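You operate a simulated robot arm through the tools that you are given. There is no shell and no other tool.

Carry out the task below with a simulated robot arm. There is one attempt and no reset: what you move stays moved.

TASK
Fit the yellow sensor in its bracket, clip it, plug the heater in and switch on.

It is judged by the outcome, as a careful person would: the job done as asked, and still so three seconds after it is handed in. It fails if anything else is knocked over, pushed out of place, dropped, spilled or broken.

THE ROBOT
A 6-joint arm with a two-finger gripper, fixed in place. Base frame: the origin is on the floor under the middle of its stand, x ahead of it, y to its left, z up. Lengths are in cm, angles in rad, forces in N, time in s.
It reaches about 120.6 cm from its shoulder. Its first joint turns from -2.897 to 2.897 rad. Payload 2.45 kg.
Tool frame: the origin (TCP) lies between the finger pads and is the grasp point; the fingertips stand 2 cm ahead of it; z points along the fingers, y is the line along which they close. The gripper opens to 14 cm; its body begins 16.8 cm behind the TCP.
Orientation is told as [roll, pitch, yaw] about the base's x, y, z axes, in that order, counted from this pose: with the fingers straight down and closing along the base's y, the tool's x points along the base's -x, its y along +y and its z along -z.

THE INTERFACE
- The arm moves only by the tool play_rows. Its argument "plan" is a list of rows, each a list of 2 entries, a list of its own where there are three numbers: the shift along the tool's x, y, z in cm, then the turn, a rotation vector about the tool's x, y, z in degrees. In form: [[[tx, ty, tz], [wx, wy, wz]], ...]. A call has 1 to 20 rows; each row is the pose to reach, as a shift and turn from the pose commanded when the call began, along the tool's axes at that moment. "gripper" is the gripper command, from -1 (fully open) to 1 (shut), values between in proportion, set as the call begins (left out, the last holds). Rows are played at 5 a second. More than 5 cm and 0.15 rad between two rows, or a gripper value outside its range, and nothing of the call is played. A pose out of reach is approached as far as the arm can. The call stops where the force on the tool passes 40 N (or 10 N more than at its start, if that is more) or the arm is blocked; 0.2 s more then pass. The fingers move at their own pace (about 4.5 cm/s each) and stop on an object; they squeeze with about 40 N. The grip force told is the motor's: it shows also when the fingers shut on nothing. Time passes only in rows, and 0.2 s behind the last, so rows that repeat a pose let the fingers close. It gives the time, the measured TCP pose, the force on the tool (base axes), the opening and the grip force at its end, in the units of the frame above (readings bear some noise), with the torque about the TCP (base axes, N m) and any sound that the robot's microphone picked up.
- Cameras (640 x 400 px; columns grow to the right, rows downward): "scene" is fixed at [21.97, -64.88, 162.69]; the picture's right is [0.98, -0.21, 0.00], its down [-0.10, -0.46, -0.88] and it looks along [0.18, 0.86, -0.47] (base axes); focal length 316 px, centre (320, 200). "wrist" rides on the gripper at [7.8, 1.1, -20.9] in the tool frame; the picture's right is [-0.14, 0.99, 0.00], its down [-0.92, -0.13, -0.37] and it looks along [-0.37, -0.05, 0.93] (tool axes); focal length 280 px, centre (320, 200). There is no depth. A picture from a camera that has moved, and an enlarged one, comes with that camera's place and axes in the base frame and with its lens.
- grab_frame(camera): a new picture of that camera. The clock stands still meanwhile.
- inspect(camera, box): a new picture of the part [left, top, right, bottom] of that camera's present view, enlarged. The clock stands still meanwhile.
- sign_off(): hands the job in; it is judged then, once.

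Nothing tells you positions but the pictures and the camera data. Unless the task says otherwise, let go and move clear before handing in.

The tools are called after "Emit:" as name(argument=value, ...) on one line, values as JSON. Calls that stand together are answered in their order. play_rows: Moves the arm, as the interface text tells. Its arguments: {"type":"object","properties":{"plan":{"type":"array","items":{"type":"array"}},"gripper":{"type":"number"}},"required":["plan"]} The other tools are called the same way: grab_frame (camera) takes a picture; inspect (camera, box) takes an enlarged picture of a part of a camera's view; sign_off () hands the job in.

At the start:

```text
time: 0.0
tool_pos: [11.46, 47.0, 130.58]
tool_rot: [-0.002, -0.001, -0.001]
contact_force: [-0.5, 0.7, -0.3]
moment: [0.04, -0.01, -0.03]
gripper_width: 13.98
grasp_force: 0.0
```

scene: 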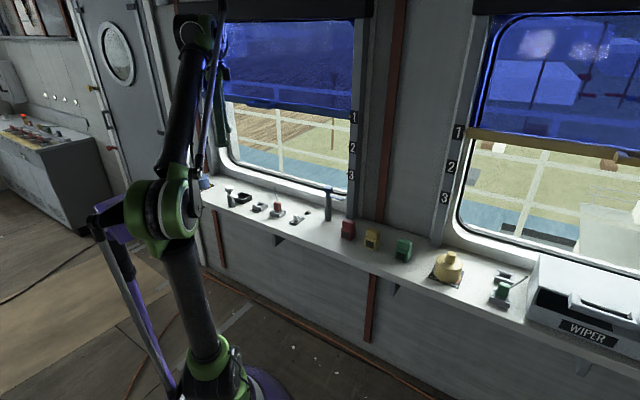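
wrist: 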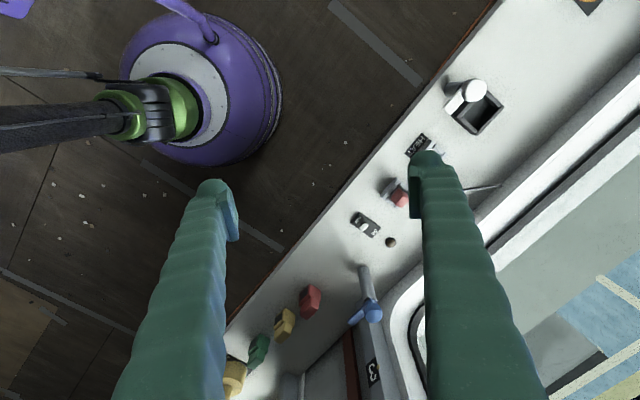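

I see a ledge under ship windows with several small parts, including coloured blocks (red, yellow, green), a plug-like item, sockets and switches. I'll look closer before moving.

Emit:
inspect(camera="scene", box=[200, 160, 360, 260])

Emit:
inspect(camera="scene", box=[320, 200, 480, 300])

Emit:
inspect(camera="scene", box=[460, 230, 640, 343])

Emit:
inspect(camera="wrist", box=[340, 60, 540, 185])

Emit:
inspect(camera="wrist", box=[330, 140, 490, 240])

Emit:
inspect(camera="wrist", box=[220, 240, 420, 365])

```text
4.00 times, centred on (280, 210) of scene
camera zoom: at [21.97, -64.88, 162.69], right [0.98, -0.21, 0.0], down [-0.1, -0.46, -0.88], along [0.18, 0.86, -0.47], focal length 1264 px, centre (480, 160)
```

zoom: 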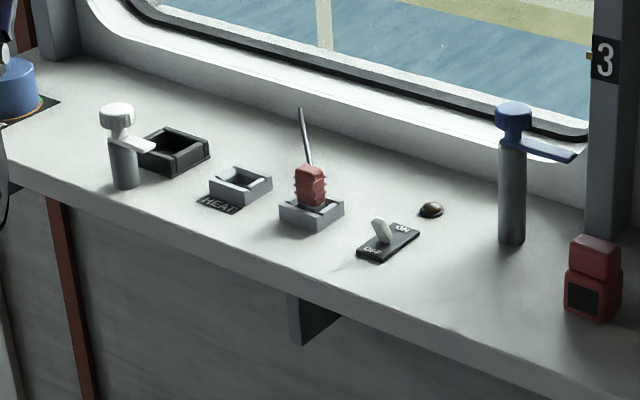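

```text
4.00 times, centred on (400, 250) of scene
camera zoom: at [21.97, -64.88, 162.69], right [0.98, -0.21, 0.0], down [-0.1, -0.46, -0.88], along [0.18, 0.86, -0.47], focal length 1264 px, centre (0, 0)
```

zoom: 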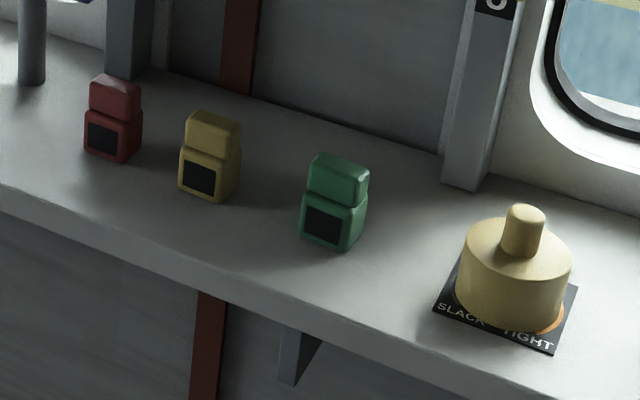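

```text
3.54 times, centred on (550, 286) of scene
camera zoom: at [21.97, -64.88, 162.69], right [0.98, -0.21, 0.0], down [-0.1, -0.46, -0.88], along [0.18, 0.86, -0.47], focal length 1118 px, centre (-494, -106)
```

zoom: 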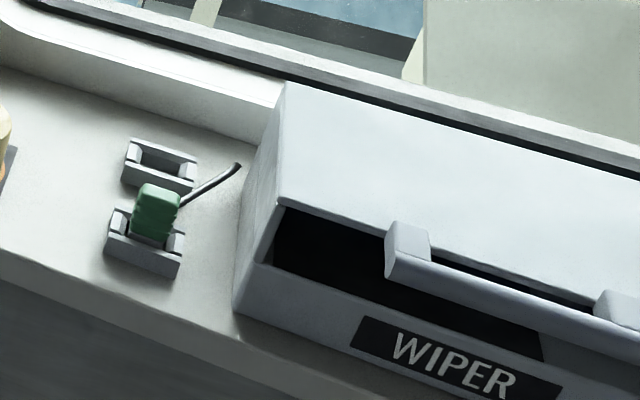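

```text
3.20 times, centred on (440, 122) of wrist
camera zoom: at [3.55, 48.27, 151.46], right [0.14, 0.99, 0.0], down [0.92, -0.13, 0.37], along [0.37, -0.05, -0.93], focal length 897 px, centre (-64, 448)
```

zoom: 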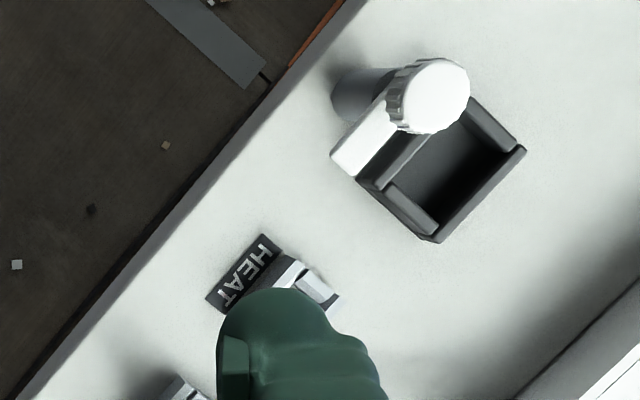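

```text
4.00 times, centred on (410, 190) of wrist
camera zoom: at [3.55, 48.27, 151.46], right [0.14, 0.99, 0.0], down [0.92, -0.13, 0.37], along [0.37, -0.05, -0.93], focal length 1122 px, centre (-40, 240)
```

zoom: 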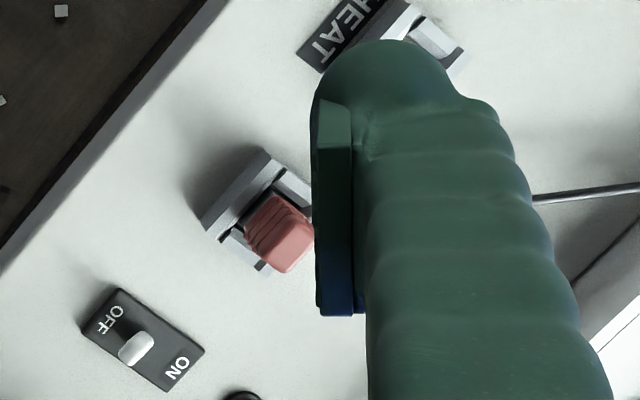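

```text
3.20 times, centred on (320, 302) of wrist
camera zoom: at [3.55, 48.27, 151.46], right [0.14, 0.99, 0.0], down [0.92, -0.13, 0.37], along [0.37, -0.05, -0.93], focal length 897 px, centre (320, -128)
```

zoom: 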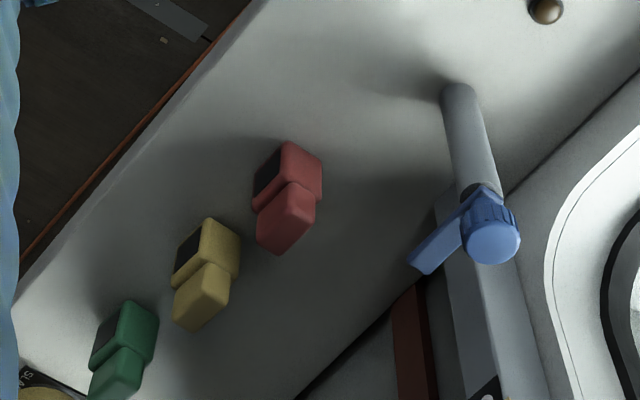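

The ledge top is about z≈87. The black bracket with a white-knobbed swing clip is near (13, 81). The yellow sensor is near (63, 30), and the red plug sits parked beside the HEAT socket. I'll move the wrist camera closer to the bracket for a better look.

Emit:
play_rows(plan=[[[0, 4, 1.5], [0, 0, 0]], [[0, 8, 3], [0, 0, 0]], [[0, 12, 4.5], [0, 0, 0]], [[0, 16, 6], [0, 0, 0]], [[0, 20, 7.5], [0, 0, 0]], [[0, 23, 9], [0, 0, 0]]], gripper=-1)

Emit:
grab_frame(camera="wrist")

Emit:
grab_frame(camera="scene")

```text
time: 1.4
tool_pos: [11.29, 69.96, 121.56]
tool_rot: [-0.001, -0.001, 0.0]
contact_force: [-0.4, -0.3, -0.3]
moment: [0.06, -0.05, -0.02]
gripper_width: 13.99
grasp_force: 0.1
```

```text
taken
camera wrist: at [3.41, 71.19, 142.52], right [0.14, 0.99, 0.0], down [0.92, -0.13, 0.37], along [0.37, -0.05, -0.93], focal length 280 px, centre (320, 200)
```

wrist: 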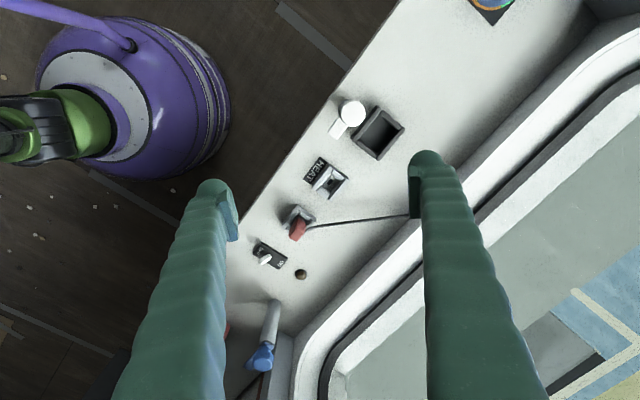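

```text
taken
```

scene: 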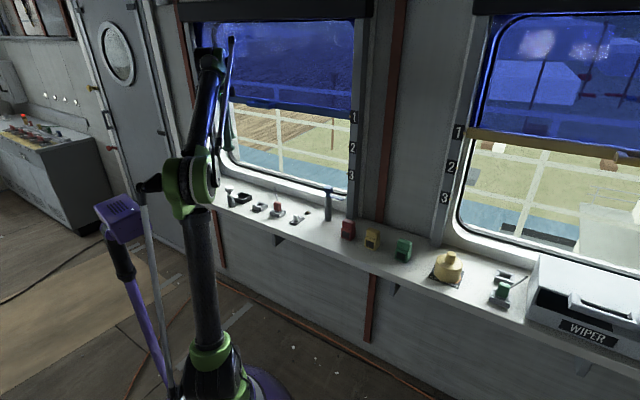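

Emit:
inspect(camera="wrist", box=[310, 80, 430, 155])

Emit:
inspect(camera="wrist", box=[270, 140, 370, 202])

Emit:
inspect(camera="wrist", box=[240, 190, 360, 265])

Emit:
inspect(camera="wrist", box=[230, 225, 350, 300])

Emit:
inspect(camera="scene", box=[210, 170, 306, 230])

```text
5.33 times, centred on (370, 118) of wrist
camera zoom: at [3.41, 71.19, 142.52], right [0.14, 0.99, 0.0], down [0.92, -0.13, 0.37], along [0.37, -0.05, -0.93], focal length 1495 px, centre (53, 640)
```

zoom: 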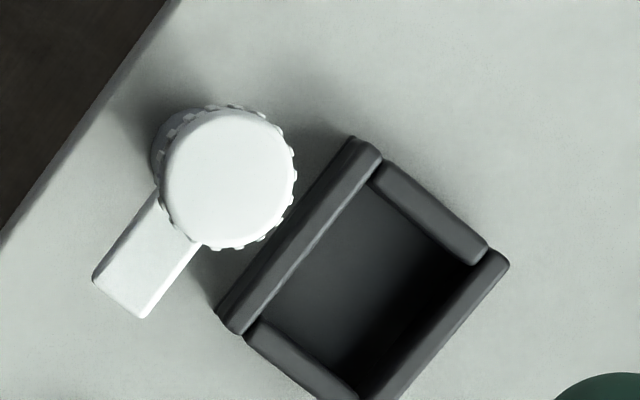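

```text
6.40 times, centred on (320, 171) of wrist
camera zoom: at [3.41, 71.19, 142.52], right [0.14, 0.99, 0.0], down [0.92, -0.13, 0.37], along [0.37, -0.05, -0.93], focal length 1794 px, centre (320, 386)
```

zoom: 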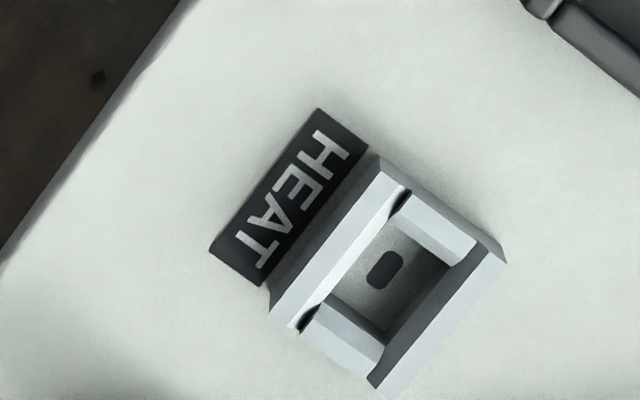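

```text
5.33 times, centred on (300, 228) of wrist
camera zoom: at [3.41, 71.19, 142.52], right [0.14, 0.99, 0.0], down [0.92, -0.13, 0.37], along [0.37, -0.05, -0.93], focal length 1495 px, centre (427, 53)
```

zoom: 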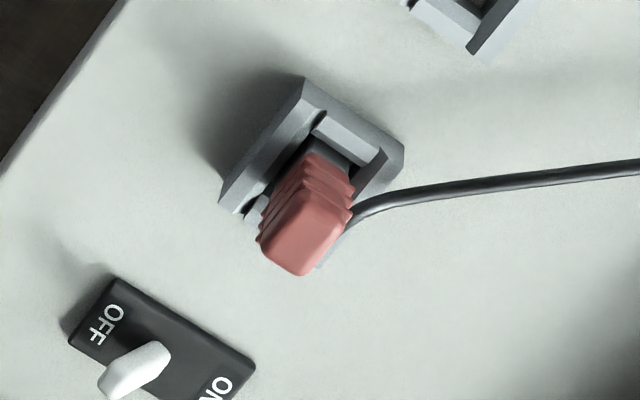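

```text
5.33 times, centred on (290, 262) of wrist
camera zoom: at [3.41, 71.19, 142.52], right [0.14, 0.99, 0.0], down [0.92, -0.13, 0.37], along [0.37, -0.05, -0.93], focal length 1495 px, centre (480, -133)
```

zoom: 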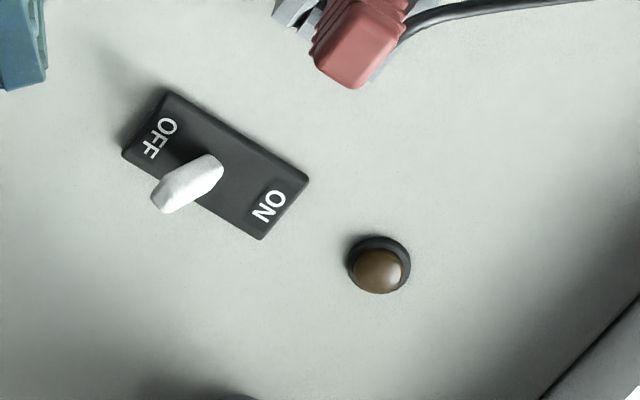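

```text
6.67 times, centred on (258, 200) of scene
camera zoom: at [21.97, -64.88, 162.69], right [0.98, -0.21, 0.0], down [-0.1, -0.46, -0.88], along [0.18, 0.86, -0.47], focal length 2106 px, centre (733, 200)
```

zoom: 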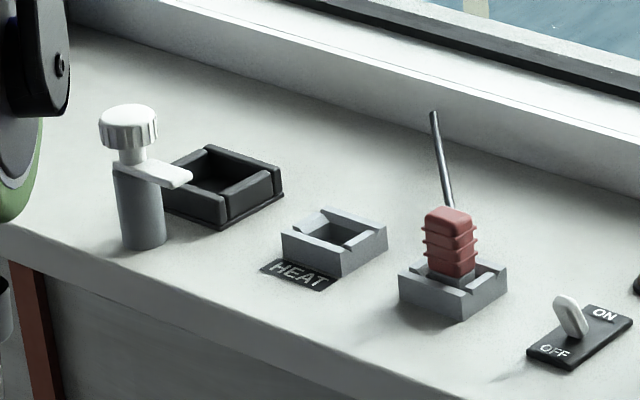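

The bracket is a square black frame centred near (13, 81). The white clip lever turns on a post in front of it, and its lever now points aside. Next I fly over to the yellow sensor, turning the tool to line up with the ledge, and look from above.

Emit:
play_rows(plan=[[[-3.4, -2.6, 0.5], [0, 0, -3]], [[-6.8, -5.3, 1.0], [0, 0, -6]], [[-10.2, -8, 1.5], [0, 0, -9]], [[-13.6, -10.6, 2.0], [0, 0, -12]], [[-17, -13.3, 2.5], [0, 0, -15]], [[-20.4, -16, 3.0], [0, 0, -18]], [[-23.8, -18.6, 3.5], [0, 0, -21]], [[-27.2, -21.3, 4.0], [0, 0, -24]], [[-30.6, -24, 4.5], [0, 0, -27]], [[-34, -26.6, 5.0], [0, 0, -30]], [[-37.4, -29.3, 5.5], [0, 0, -33]], [[-40.8, -32, 6.0], [0, 0, -36]], [[-44.2, -34.6, 6.5], [0, 0, -39]], [[-47.6, -37.3, 7.0], [0, 0, -42]], [[-51, -40, 7.5], [0, 0, -45]]])

Emit:
grab_frame(camera="wrist")

Emit:
grab_frame(camera="scene")

```text
time: 4.6
tool_pos: [62.31, 30.07, 114.14]
tool_rot: [0.0, -0.002, 0.787]
contact_force: [0.0, 1.2, 1.2]
moment: [-0.02, -0.06, 0.01]
gripper_width: 13.99
grasp_force: 0.1
```

```text
taken
camera wrist: at [55.93, 25.44, 135.1], right [-0.6, 0.8, 0.0], down [0.74, 0.56, 0.37], along [0.29, 0.22, -0.93], focal length 280 px, centre (320, 200)
```

wrist: 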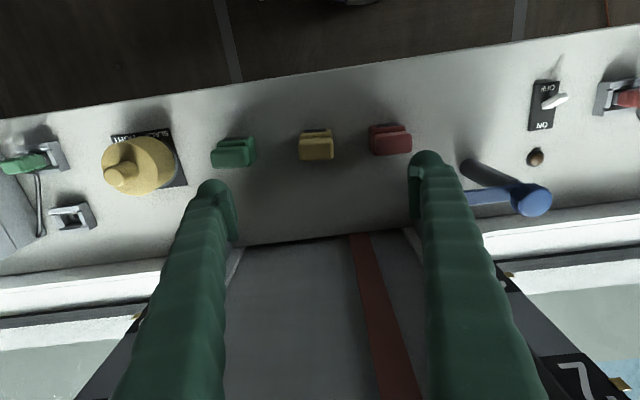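

```text
taken
```

scene: 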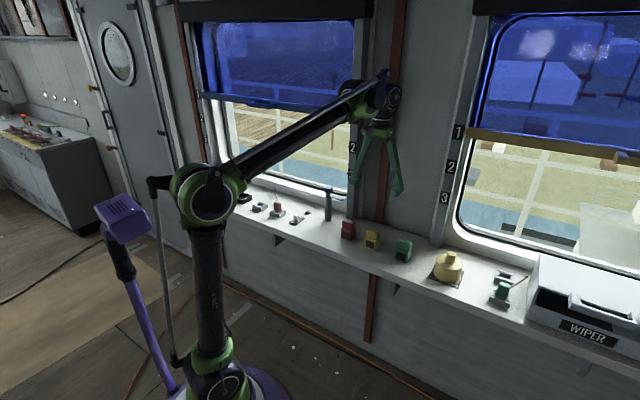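

Emit:
inspect(camera="wrist", box=[272, 110, 368, 170])

Emit:
inspect(camera="scene", box=[340, 215, 420, 265])

Emit:
inspect(camera="wrist", box=[180, 100, 460, 275])

```text
6.67 times, centred on (320, 140) of wrist
camera zoom: at [55.93, 25.44, 135.1], right [-0.6, 0.8, 0.0], down [0.74, 0.56, 0.37], along [0.29, 0.22, -0.93], focal length 1869 px, centre (320, 600)
```

zoom: 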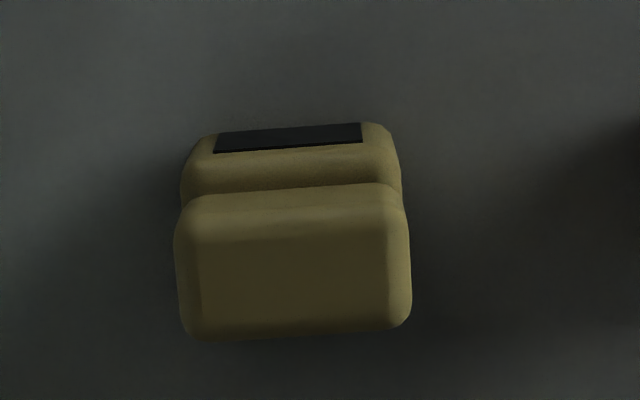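

```text
8.00 times, centred on (380, 240) of scene
camera zoom: at [21.97, -64.88, 162.69], right [0.98, -0.21, 0.0], down [-0.1, -0.46, -0.88], along [0.18, 0.86, -0.47], focal length 2527 px, centre (-160, -120)
```

zoom: 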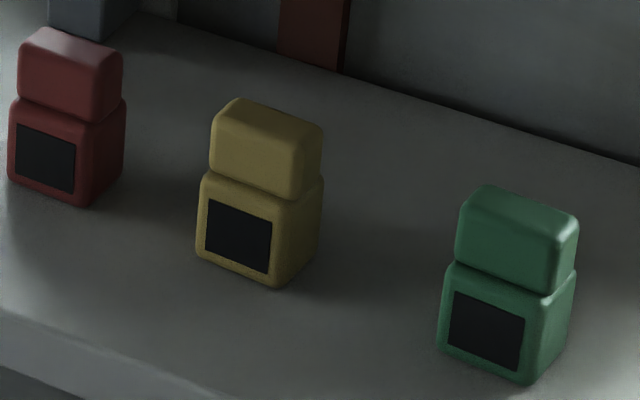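

```text
2.29 times, centred on (320, 188) of wrist
camera zoom: at [55.93, 25.44, 135.1], right [-0.6, 0.8, 0.0], down [0.74, 0.56, 0.37], along [0.29, 0.22, -0.93], focal length 641 px, centre (320, 229)
```

zoom: 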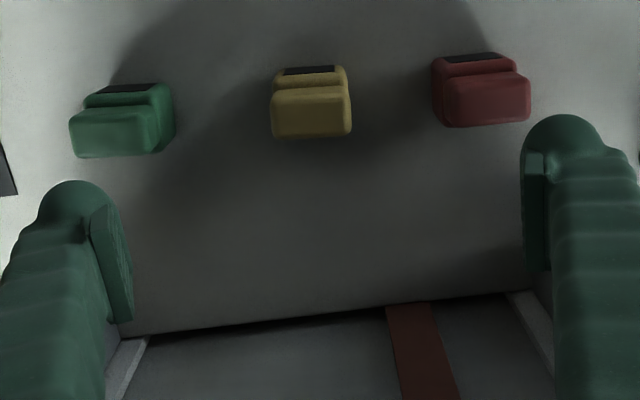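

The sensor stands near (63, 30), about 8 cm tall and 5 cm wide. Its shoulder and screen face the room, and it is turned about 5° from the ledge line. I'll align with it, narrow the fingers and come down partway to check.

Emit:
play_rows(plan=[[[-0.35, -0.2, 3], [0, 0, 2.4]], [[-0.7, -0.42, 6], [0, 0, 4.7]], [[-0.7, -0.42, 9], [0, 0, 4.7]], [[-0.7, -0.42, 9], [0, 0, 4.7]], [[-0.7, -0.42, 9], [0, 0, 4.7]]], gripper=-0.0714)

Emit:
grab_frame(camera="wrist")

Emit:
inspect(camera="scene", box=[330, 130, 458, 270])

```text
time: 5.8
tool_pos: [63.04, 30.09, 105.07]
tool_rot: [0.002, -0.001, 0.703]
contact_force: [0.6, 0.3, -0.5]
moment: [0.02, -0.01, -0.03]
gripper_width: 7.52
grasp_force: 0.1
```

```text
taken
camera wrist: at [56.31, 26.15, 126.02], right [-0.54, 0.84, 0.0], down [0.79, 0.5, 0.37], along [0.31, 0.2, -0.93], focal length 280 px, centre (320, 200)
```

wrist: 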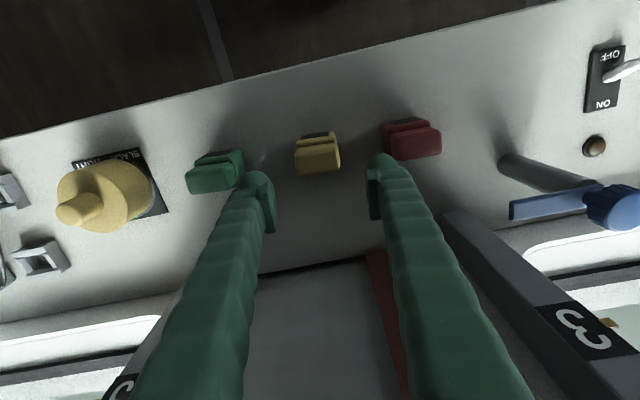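

```text
2.86 times, centred on (394, 200) of scene
camera zoom: at [21.97, -64.88, 162.69], right [0.98, -0.21, 0.0], down [-0.1, -0.46, -0.88], along [0.18, 0.86, -0.47], focal length 902 px, centre (109, 200)
```

zoom: 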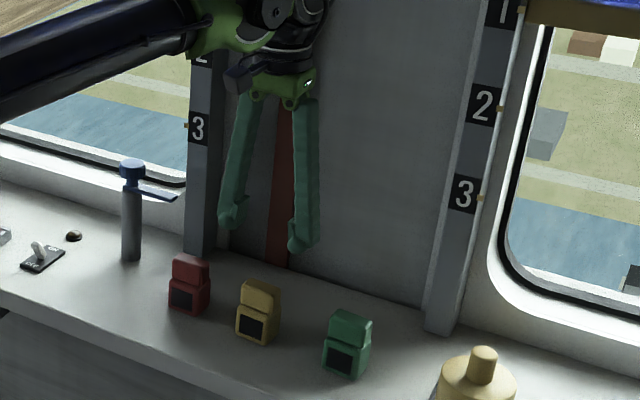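

Emit:
inspect(camera="wrist", box=[260, 110, 380, 185])

Emit:
inspect(camera="wrist", box=[160, 100, 480, 300])

```text
5.33 times, centred on (320, 148) of wrist
camera zoom: at [56.31, 26.15, 126.02], right [-0.54, 0.84, 0.0], down [0.79, 0.5, 0.37], along [0.31, 0.2, -0.93], focal length 1495 px, centre (320, 480)
```

zoom: 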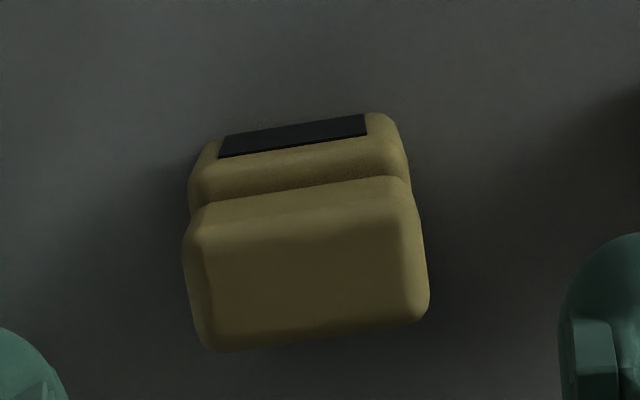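

```text
2.00 times, centred on (320, 200) of wrist
camera zoom: at [56.31, 26.15, 126.02], right [-0.54, 0.84, 0.0], down [0.79, 0.5, 0.37], along [0.31, 0.2, -0.93], focal length 561 px, centre (320, 200)
```

zoom: 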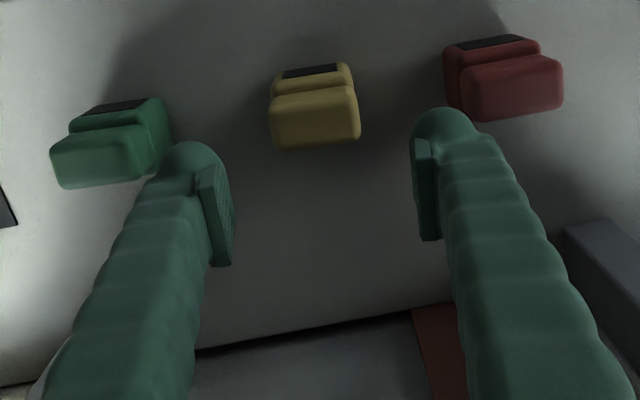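

The sensor is centred under the tool, and the fingers are aligned and clear of its red and green neighbours. I'll lower to grasp height, with fingertips just above its shoulder level.

Emit:
play_rows(plan=[[[0, -0.27, 3.5], [0, 0, -0.7]], [[0, -0.27, 7], [0, 0, -0.7]], [[0, -0.27, 9], [0, 0, -0.7]], [[0, -0.27, 10.5], [0, 0, -0.7]], [[0, -0.27, 11.4], [0, 0, -0.7]], [[0, -0.27, 11.4], [0, 0, -0.7]]])

Emit:
grab_frame(camera="wrist")

Emit:
inspect(camera="scene", box=[330, 200, 426, 260])

```text
time: 7.2
tool_pos: [63.47, 30.17, 93.65]
tool_rot: [-0.002, 0.0, 0.714]
contact_force: [0.5, -0.5, 0.2]
moment: [0.0, 0.01, 0.04]
gripper_width: 7.51
grasp_force: 0.0
```

```text
taken
camera wrist: at [56.88, 25.86, 114.6], right [-0.55, 0.84, 0.0], down [0.78, 0.51, 0.37], along [0.31, 0.2, -0.93], focal length 280 px, centre (320, 200)
```

wrist: 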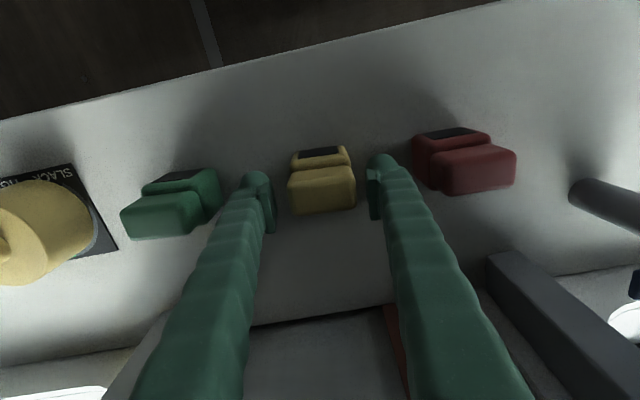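

```text
6.67 times, centred on (378, 230) of scene
camera zoom: at [21.97, -64.88, 162.69], right [0.98, -0.21, 0.0], down [-0.1, -0.46, -0.88], along [0.18, 0.86, -0.47], focal length 2106 px, centre (-67, 0)
```

zoom: 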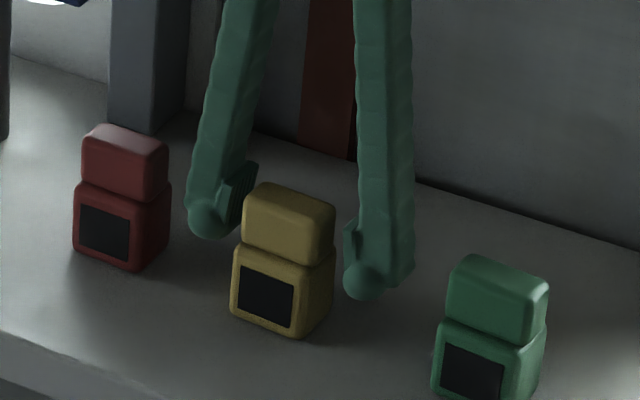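

Emit:
inspect(camera="wrist", box=[240, 130, 400, 230])

```text
4.00 times, centred on (320, 180) of wrist
camera zoom: at [56.88, 25.86, 114.6], right [-0.55, 0.84, 0.0], down [0.78, 0.51, 0.37], along [0.31, 0.2, -0.93], focal length 1122 px, centre (320, 280)
```

zoom: 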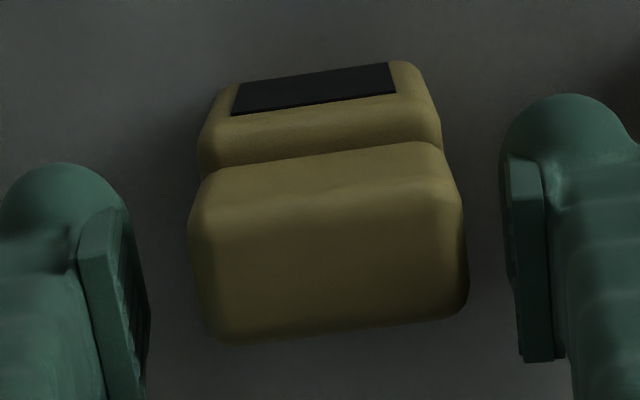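

The fingers straddle the sensor's upper block, centred within a couple of millimetres. Closing the grip now.

Emit:
play_rows(plan=[[[0, 0, 0], [0, 0, 0]], [[0, 0, 0], [0, 0, 0]], [[0, 0, 0], [0, 0, 0]], [[0, 0, 0], [0, 0, 0]], [[0, 0, 0], [0, 0, 0]]], gripper=1)

Emit:
inspect(camera="wrist", box=[240, 130, 400, 230])

```text
time: 8.4
tool_pos: [63.57, 30.15, 93.64]
tool_rot: [0.0, 0.001, 0.715]
contact_force: [-1.2, 0.5, 0.1]
moment: [0.0, 0.0, -0.01]
gripper_width: 5.0
grasp_force: 40.2
```

```text
4.00 times, centred on (320, 180) of wrist
camera zoom: at [56.88, 25.86, 114.61], right [-0.55, 0.84, 0.0], down [0.78, 0.51, 0.37], along [0.31, 0.2, -0.93], focal length 1122 px, centre (320, 280)
```

zoom: 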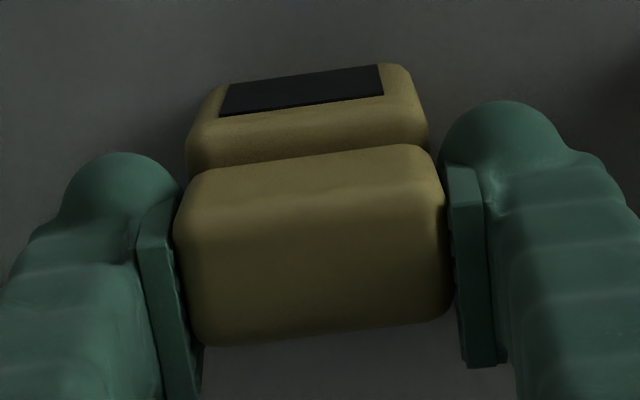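

The sensor is held firmly (5.0 cm). I'll lift it straight up, clear of its neighbours.

Emit:
play_rows(plan=[[[0, 0, -2], [0, 0, 0]], [[0, 0, -6], [0, 0, 0]], [[0, 0, -10], [0, 0, 0]], [[0, 0, -14], [0, 0, 0]], [[0, 0, -18], [0, 0, 0]], [[0, 0, -20.4], [0, 0, 0]]])

Emit:
grab_frame(camera="scene")

```text
time: 9.8
tool_pos: [63.56, 30.13, 114.3]
tool_rot: [-0.001, 0.0, 0.715]
contact_force: [-0.3, 0.6, -0.1]
moment: [-0.01, 0.0, 0.02]
gripper_width: 0.0
grasp_force: 29.6
```

```text
taken
```

scene: 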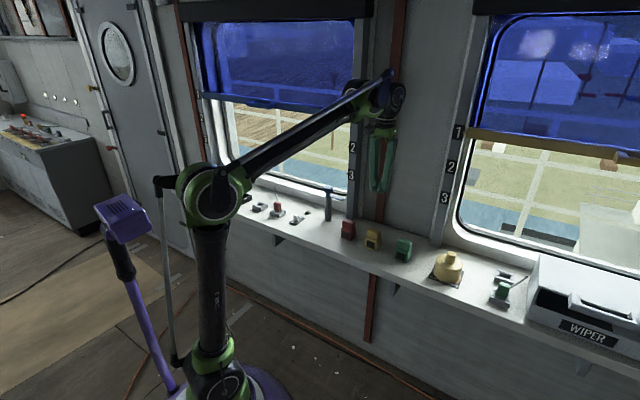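

The sensor slipped out and stayed on the ledge. I'll check how it stands before trying again.

Emit:
inspect(camera="scene", box=[330, 200, 426, 260])

Emit:
grab_frame(camera="wrist")

Emit:
inspect(camera="scene", box=[340, 80, 420, 200])

```text
6.67 times, centred on (378, 230) of scene
camera zoom: at [21.97, -64.88, 162.69], right [0.98, -0.21, 0.0], down [-0.1, -0.46, -0.88], along [0.18, 0.86, -0.47], focal length 2106 px, centre (-67, 0)
```

zoom: 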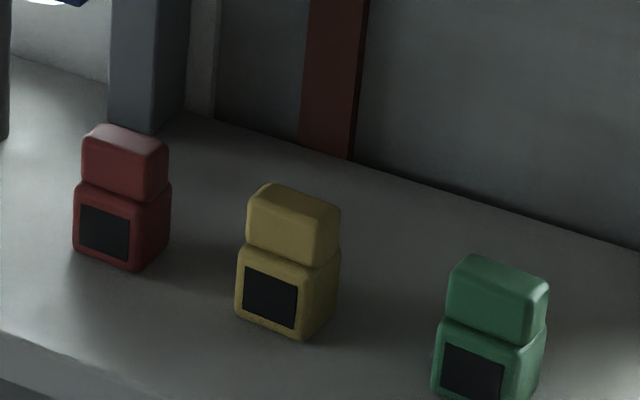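

```text
taken
camera wrist: at [56.89, 25.95, 135.18], right [-0.55, 0.84, 0.0], down [0.78, 0.51, 0.37], along [0.31, 0.2, -0.93], focal length 280 px, centre (320, 200)
```

wrist: 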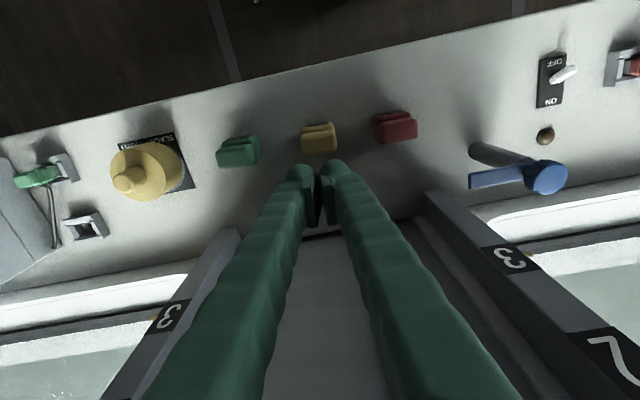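

```text
3.33 times, centred on (380, 140) of scene
camera zoom: at [21.97, -64.88, 162.69], right [0.98, -0.21, 0.0], down [-0.1, -0.46, -0.88], along [0.18, 0.86, -0.47], focal length 1053 px, centre (120, 400)
```

zoom: 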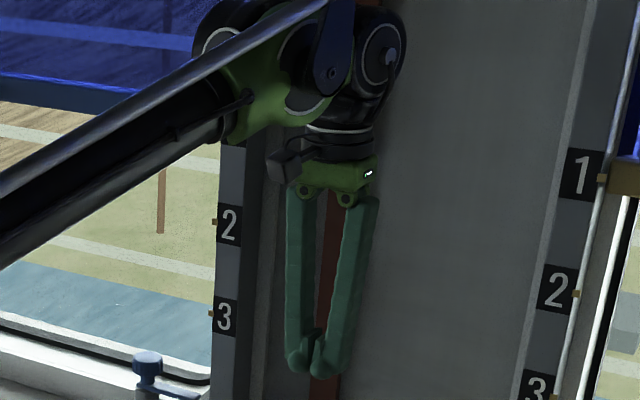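

Emit:
play_rows(plan=[[[0, 0, 3], [0, 0, 0]], [[0, 0, 6], [0, 0, 0]], [[0, 0, 9], [0, 0, 0]], [[0, 0, 9], [0, 0, 0]], [[0, 0, 9], [0, 0, 0]]], gripper=-0.0714)

Emit:
inspect(camera="wrist", box=[240, 110, 400, 210])

Emit:
inspect(camera="scene", box=[340, 215, 404, 255])

```text
time: 11.0
tool_pos: [63.3, 29.99, 105.06]
tool_rot: [0.0, 0.0, 0.715]
contact_force: [0.4, 0.2, 0.2]
moment: [0.0, -0.03, -0.04]
gripper_width: 7.51
grasp_force: 0.1
```

```text
4.00 times, centred on (320, 160) of wrist
camera zoom: at [56.68, 25.77, 125.94], right [-0.55, 0.84, 0.0], down [0.78, 0.51, 0.37], along [0.31, 0.2, -0.93], focal length 1122 px, centre (320, 360)
```

zoom: 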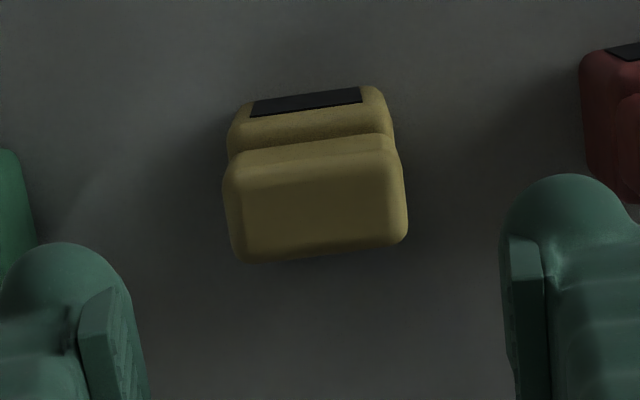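

```text
10.00 times, centred on (372, 235) of scene
camera zoom: at [21.97, -64.88, 162.69], right [0.98, -0.21, 0.0], down [-0.1, -0.46, -0.88], along [0.18, 0.86, -0.47], focal length 3159 px, centre (-200, -150)
```

zoom: 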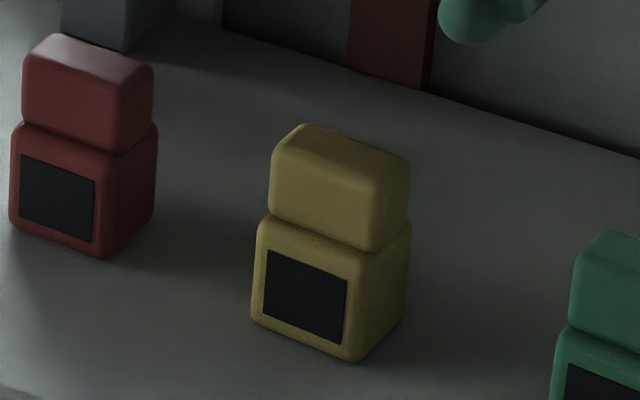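

Emit:
play_rows(plan=[[[0, 0, 3.5], [0, 0, 0]], [[0, 0, 7], [0, 0, 0]], [[0, 0, 9.5], [0, 0, 0]], [[0, 0, 11.5], [0, 0, 0]], [[0, 0, 12.7], [0, 0, 0]], [[0, 0, 12.7], [0, 0, 0]]])

Emit:
inspect(camera="wrist", box=[240, 130, 400, 230])

Emit:
inspect(camera="scene", box=[340, 205, 420, 255])

```text
time: 12.4
tool_pos: [63.43, 29.98, 92.14]
tool_rot: [-0.001, 0.0, 0.717]
contact_force: [0.4, 0.5, -0.2]
moment: [-0.04, 0.01, -0.04]
gripper_width: 7.49
grasp_force: 0.1
```

```text
4.00 times, centred on (320, 180) of wrist
camera zoom: at [56.77, 25.74, 113.14], right [-0.55, 0.84, 0.0], down [0.78, 0.51, 0.37], along [0.31, 0.2, -0.93], focal length 1122 px, centre (320, 280)
```

zoom: 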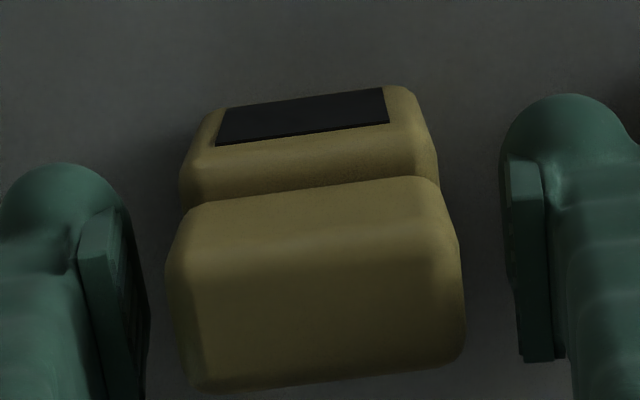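

```text
8.00 times, centred on (380, 230) of scene
camera zoom: at [21.97, -64.88, 162.69], right [0.98, -0.21, 0.0], down [-0.1, -0.46, -0.88], along [0.18, 0.86, -0.47], focal length 2527 px, centre (-160, -40)
```

zoom: 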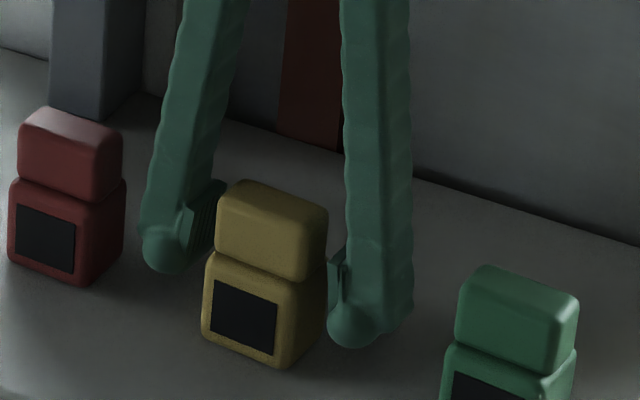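

Emit:
play_rows(plan=[[[0, 0, 0], [0, 0, 0]], [[0, 0, 0], [0, 0, 0]], [[0, 0, 0], [0, 0, 0]], [[0, 0, 0], [0, 0, 0]], [[0, 0, 0], [0, 0, 0]], [[0, 0, 0], [0, 0, 0]]], gripper=1)

Emit:
play_rows(plan=[[[0, 0, -0.15], [0, 0, 0]], [[0, 0, -0.3], [0, 0, 0]], [[0, 0, -0.45], [0, 0, 0]], [[0, 0, -0.6], [0, 0, 0]], [[0, 0, -0.8], [0, 0, 0]]])

Emit:
inspect(camera="scene", box=[340, 205, 420, 255])

Emit:
inspect(camera="wrist", box=[240, 130, 400, 230])

```text
time: 13.8
tool_pos: [63.35, 29.88, 92.18]
tool_rot: [-0.001, -0.001, 0.716]
contact_force: [-0.2, -0.9, -0.1]
moment: [-0.03, 0.0, 0.03]
gripper_width: 4.99
grasp_force: 39.8
```

```text
time: 15.0
tool_pos: [63.54, 30.0, 93.1]
tool_rot: [-0.002, 0.002, 0.716]
contact_force: [-0.5, -0.6, -0.7]
moment: [-0.01, 0.01, -0.02]
gripper_width: 5.0
grasp_force: 40.1
```

```text
8.00 times, centred on (380, 230) of scene
camera zoom: at [21.97, -64.88, 162.69], right [0.98, -0.21, 0.0], down [-0.1, -0.46, -0.88], along [0.18, 0.86, -0.47], focal length 2527 px, centre (-160, -40)
```

zoom: 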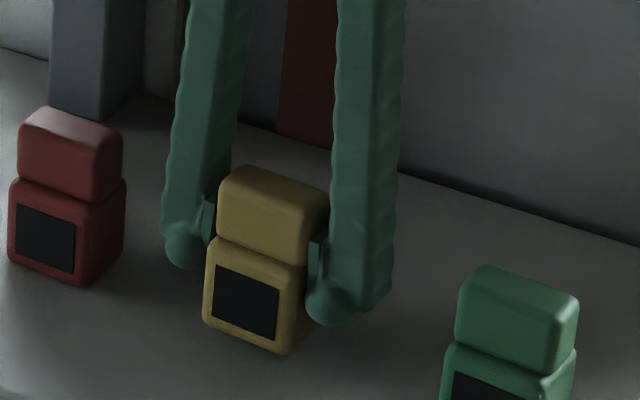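

```text
4.00 times, centred on (320, 180) of wrist
camera zoom: at [56.78, 25.78, 114.0], right [-0.55, 0.84, 0.0], down [0.78, 0.51, 0.37], along [0.31, 0.2, -0.93], focal length 1122 px, centre (320, 280)
```

zoom: 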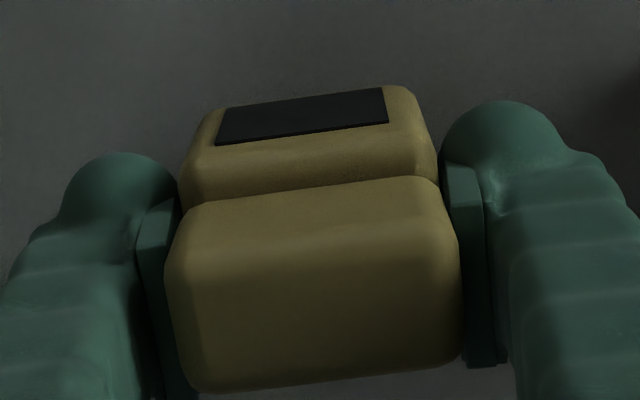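

It is lifting with the gripper this time. I'll keep raising it slowly and check that it holds.

Emit:
play_rows(plan=[[[0, 0, -0.3], [0, 0, 0]], [[0, 0, -0.8], [0, 0, 0]], [[0, 0, -1.4], [0, 0, 0]], [[0, 0, -2.0], [0, 0, 0]], [[0, 0, -2.6], [0, 0, 0]], [[0, 0, -3.2], [0, 0, 0]], [[0, 0, -3.8], [0, 0, 0]], [[0, 0, -4.4], [0, 0, 0]], [[0, 0, -5.0], [0, 0, 0]], [[0, 0, -5.6], [0, 0, 0]], [[0, 0, -6.2], [0, 0, 0]], [[0, 0, -6.6], [0, 0, 0]]])

Emit:
inspect(camera="wrist", box=[240, 130, 400, 230])

Emit:
inspect(camera="scene", box=[340, 195, 420, 245])

```text
time: 17.6
tool_pos: [63.45, 30.05, 99.83]
tool_rot: [0.002, 0.0, 0.715]
contact_force: [0.2, -0.1, -1.0]
moment: [0.0, 0.01, -0.01]
gripper_width: 4.98
grasp_force: 40.2
```

```text
4.00 times, centred on (320, 180) of wrist
camera zoom: at [56.77, 25.81, 120.75], right [-0.55, 0.84, 0.0], down [0.78, 0.51, 0.37], along [0.31, 0.2, -0.93], focal length 1122 px, centre (320, 280)
```

zoom: 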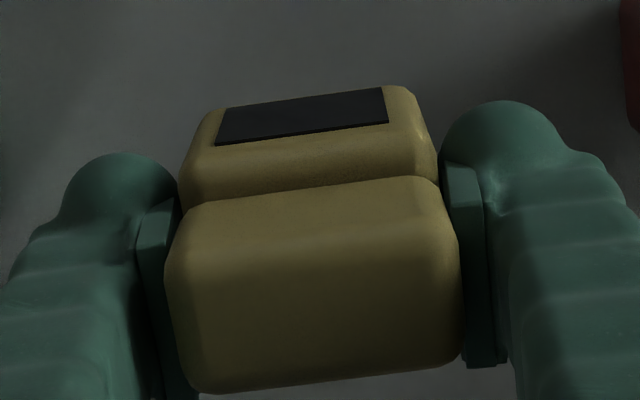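

```text
8.00 times, centred on (380, 220) of scene
camera zoom: at [21.97, -64.88, 162.69], right [0.98, -0.21, 0.0], down [-0.1, -0.46, -0.88], along [0.18, 0.86, -0.47], focal length 2527 px, centre (-160, 40)
```

zoom: 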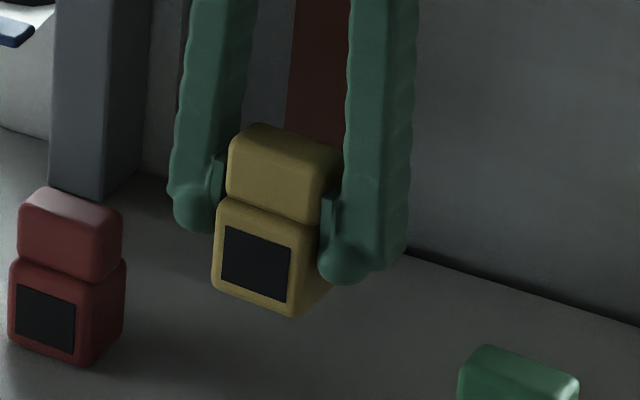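

Emit:
play_rows(plan=[[[0, 0, -0.5], [0, 0, 0]], [[0, 0, -1.5], [0, 0, 0]], [[0, 0, -2.8], [0, 0, 0]], [[0, 0, -4.2], [0, 0, 0]], [[0, 0, -5.6], [0, 0, 0]], [[0.07, 1, -6.8], [0, 0, 0]], [[0.19, 2.8, -7.8], [0, 0, 0]], [[0.33, 4.9, -8.6], [0, 0, 0]], [[0.46, 7.0, -9.2], [0, 0, 0]], [[0.6, 9.1, -9.6], [0, 0, 0]], [[0.74, 11.2, -9.8], [0, 0, 0]], [[0.88, 13.3, -10], [0, 0, 0]], [[1.02, 15.4, -10], [0, 0, 0]], [[1.16, 17.5, -10], [0, 0, 0]], [[1.3, 19.6, -10], [0, 0, 0]], [[1.44, 21.7, -10], [0, 0, 0]], [[1.58, 23.8, -10], [0, 0, 0]], [[1.72, 25.9, -10], [0, 0, 0]], [[1.86, 28, -10], [0, 0, 0]], [[1.95, 29.4, -10], [0, 0, 0]]])

Emit:
grab_frame(camera="wrist")

Emit:
grab_frame(camera="scene")

```text
time: 21.8
tool_pos: [42.66, 50.89, 109.98]
tool_rot: [0.001, 0.0, 0.714]
contact_force: [1.0, -0.5, -1.4]
moment: [-0.01, 0.03, 0.02]
gripper_width: 4.99
grasp_force: 40.0
```

```text
taken
camera wrist: at [35.96, 46.74, 130.85], right [-0.55, 0.84, 0.0], down [0.78, 0.51, 0.37], along [0.31, 0.2, -0.93], focal length 280 px, centre (320, 200)
```

wrist: 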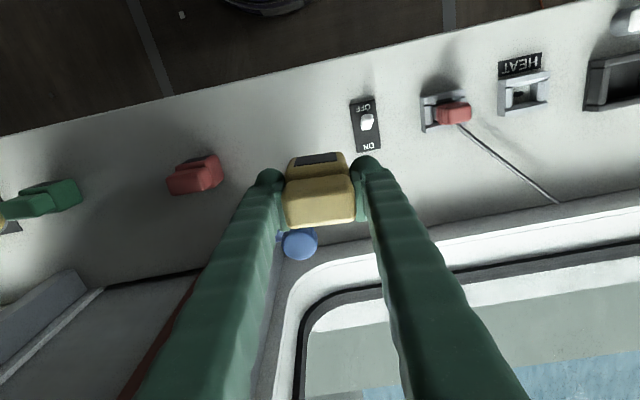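

```text
taken
```

scene: 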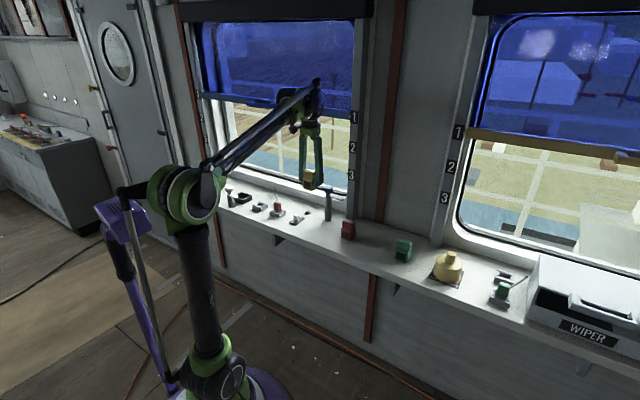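

Emit:
play_rows(plan=[[[0.06, 1, 0], [0, 0, 0]], [[0.18, 2.8, 0], [0, 0, -0.3]], [[0.31, 4.9, 0], [0, 0, -0.6]], [[0.45, 7.0, 0], [0, 0, -0.9]], [[0.58, 9.1, 0], [0, 0, -1.2]], [[0.72, 11.2, 0], [0, 0, -1.5]], [[0.85, 13.3, 0], [0, 0, -1.8]], [[0.99, 15.4, 0], [0, 0, -2.1]], [[1.12, 17.5, 0], [0, 0, -2.4]], [[1.26, 19.6, 0], [0, 0, -2.7]], [[1.39, 21.7, 0], [0, 0, -3.0]], [[1.53, 23.8, 0], [0, 0, -3.3]], [[1.66, 25.9, 0], [0, 0, -3.6]], [[1.8, 28, 0], [0, 0, -3.8]], [[1.93, 30.1, 0], [0, 0, -4]], [[2.0, 31.3, 0], [0, 0, -4]], [[2.05, 31.9, 0], [0, 0, -4]], [[2.05, 31.9, 0], [0, 0, -4]]])

Emit:
grab_frame(camera="wrist")

Emit:
inspect(camera="wrist", box=[380, 50, 540, 150])

Emit:
inspect(camera="scene", box=[210, 150, 306, 210])

```text
time: 25.6
tool_pos: [20.12, 73.79, 109.85]
tool_rot: [0.002, 0.0, 0.784]
contact_force: [0.3, -0.5, -1.2]
moment: [-0.03, 0.0, 0.01]
gripper_width: 4.99
grasp_force: 39.5
```

```text
taken
camera wrist: at [13.71, 69.15, 130.71], right [-0.6, 0.8, 0.0], down [0.74, 0.56, 0.37], along [0.29, 0.22, -0.93], focal length 280 px, centre (320, 200)
```

wrist: 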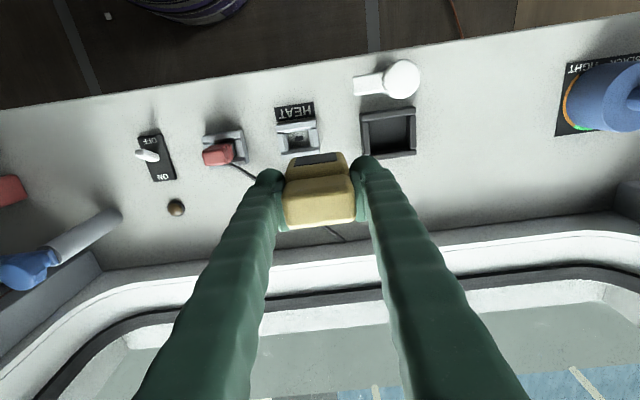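

```text
4.00 times, centred on (460, 100) of wrist
camera zoom: at [13.71, 69.15, 130.71], right [-0.6, 0.8, 0.0], down [0.74, 0.56, 0.37], along [0.29, 0.22, -0.93], focal length 1122 px, centre (-240, 600)
```

zoom: 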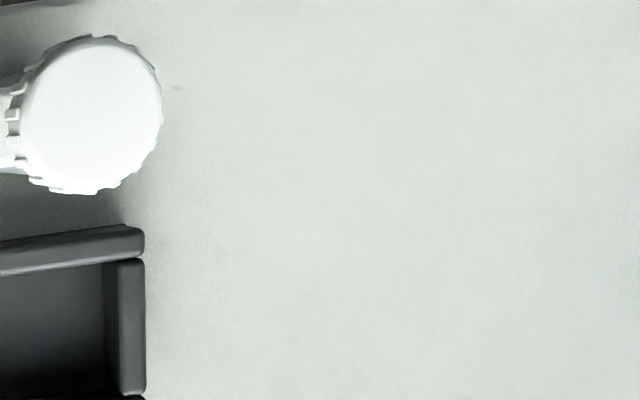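

```text
6.67 times, centred on (258, 180) of scene
camera zoom: at [21.97, -64.88, 162.69], right [0.98, -0.21, 0.0], down [-0.1, -0.46, -0.88], along [0.18, 0.86, -0.47], focal length 2106 px, centre (733, 333)
```

zoom: 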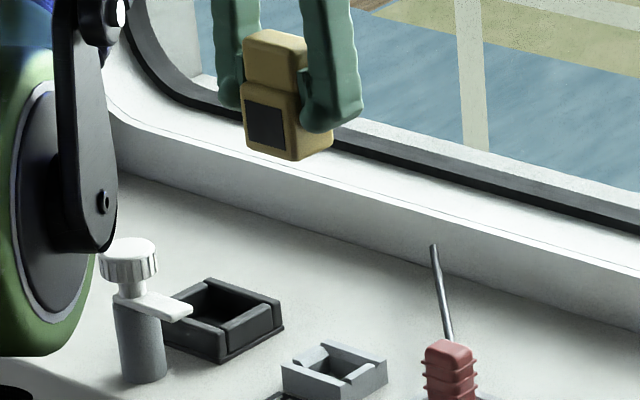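

Emit:
inspect(camera="wrist", box=[335, 98, 447, 168])

Emit:
inspect(camera="wrist", box=[335, 48, 447, 118])

```text
5.71 times, centred on (391, 133) of wrist
camera zoom: at [13.71, 69.15, 130.71], right [-0.6, 0.8, 0.0], down [0.74, 0.56, 0.37], along [0.29, 0.22, -0.93], focal length 1602 px, centre (-86, 583)
```

zoom: 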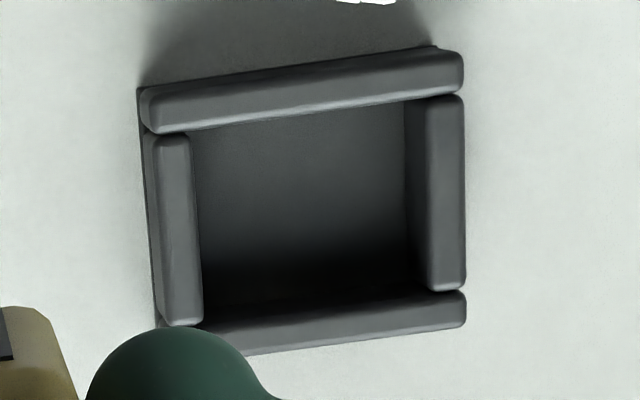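

```text
5.71 times, centred on (391, 83) of wrist
camera zoom: at [13.71, 69.15, 130.71], right [-0.6, 0.8, 0.0], down [0.74, 0.56, 0.37], along [0.29, 0.22, -0.93], focal length 1602 px, centre (-86, 869)
```

zoom: 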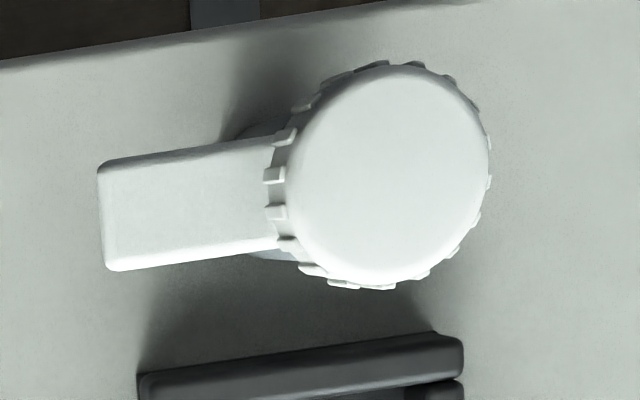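

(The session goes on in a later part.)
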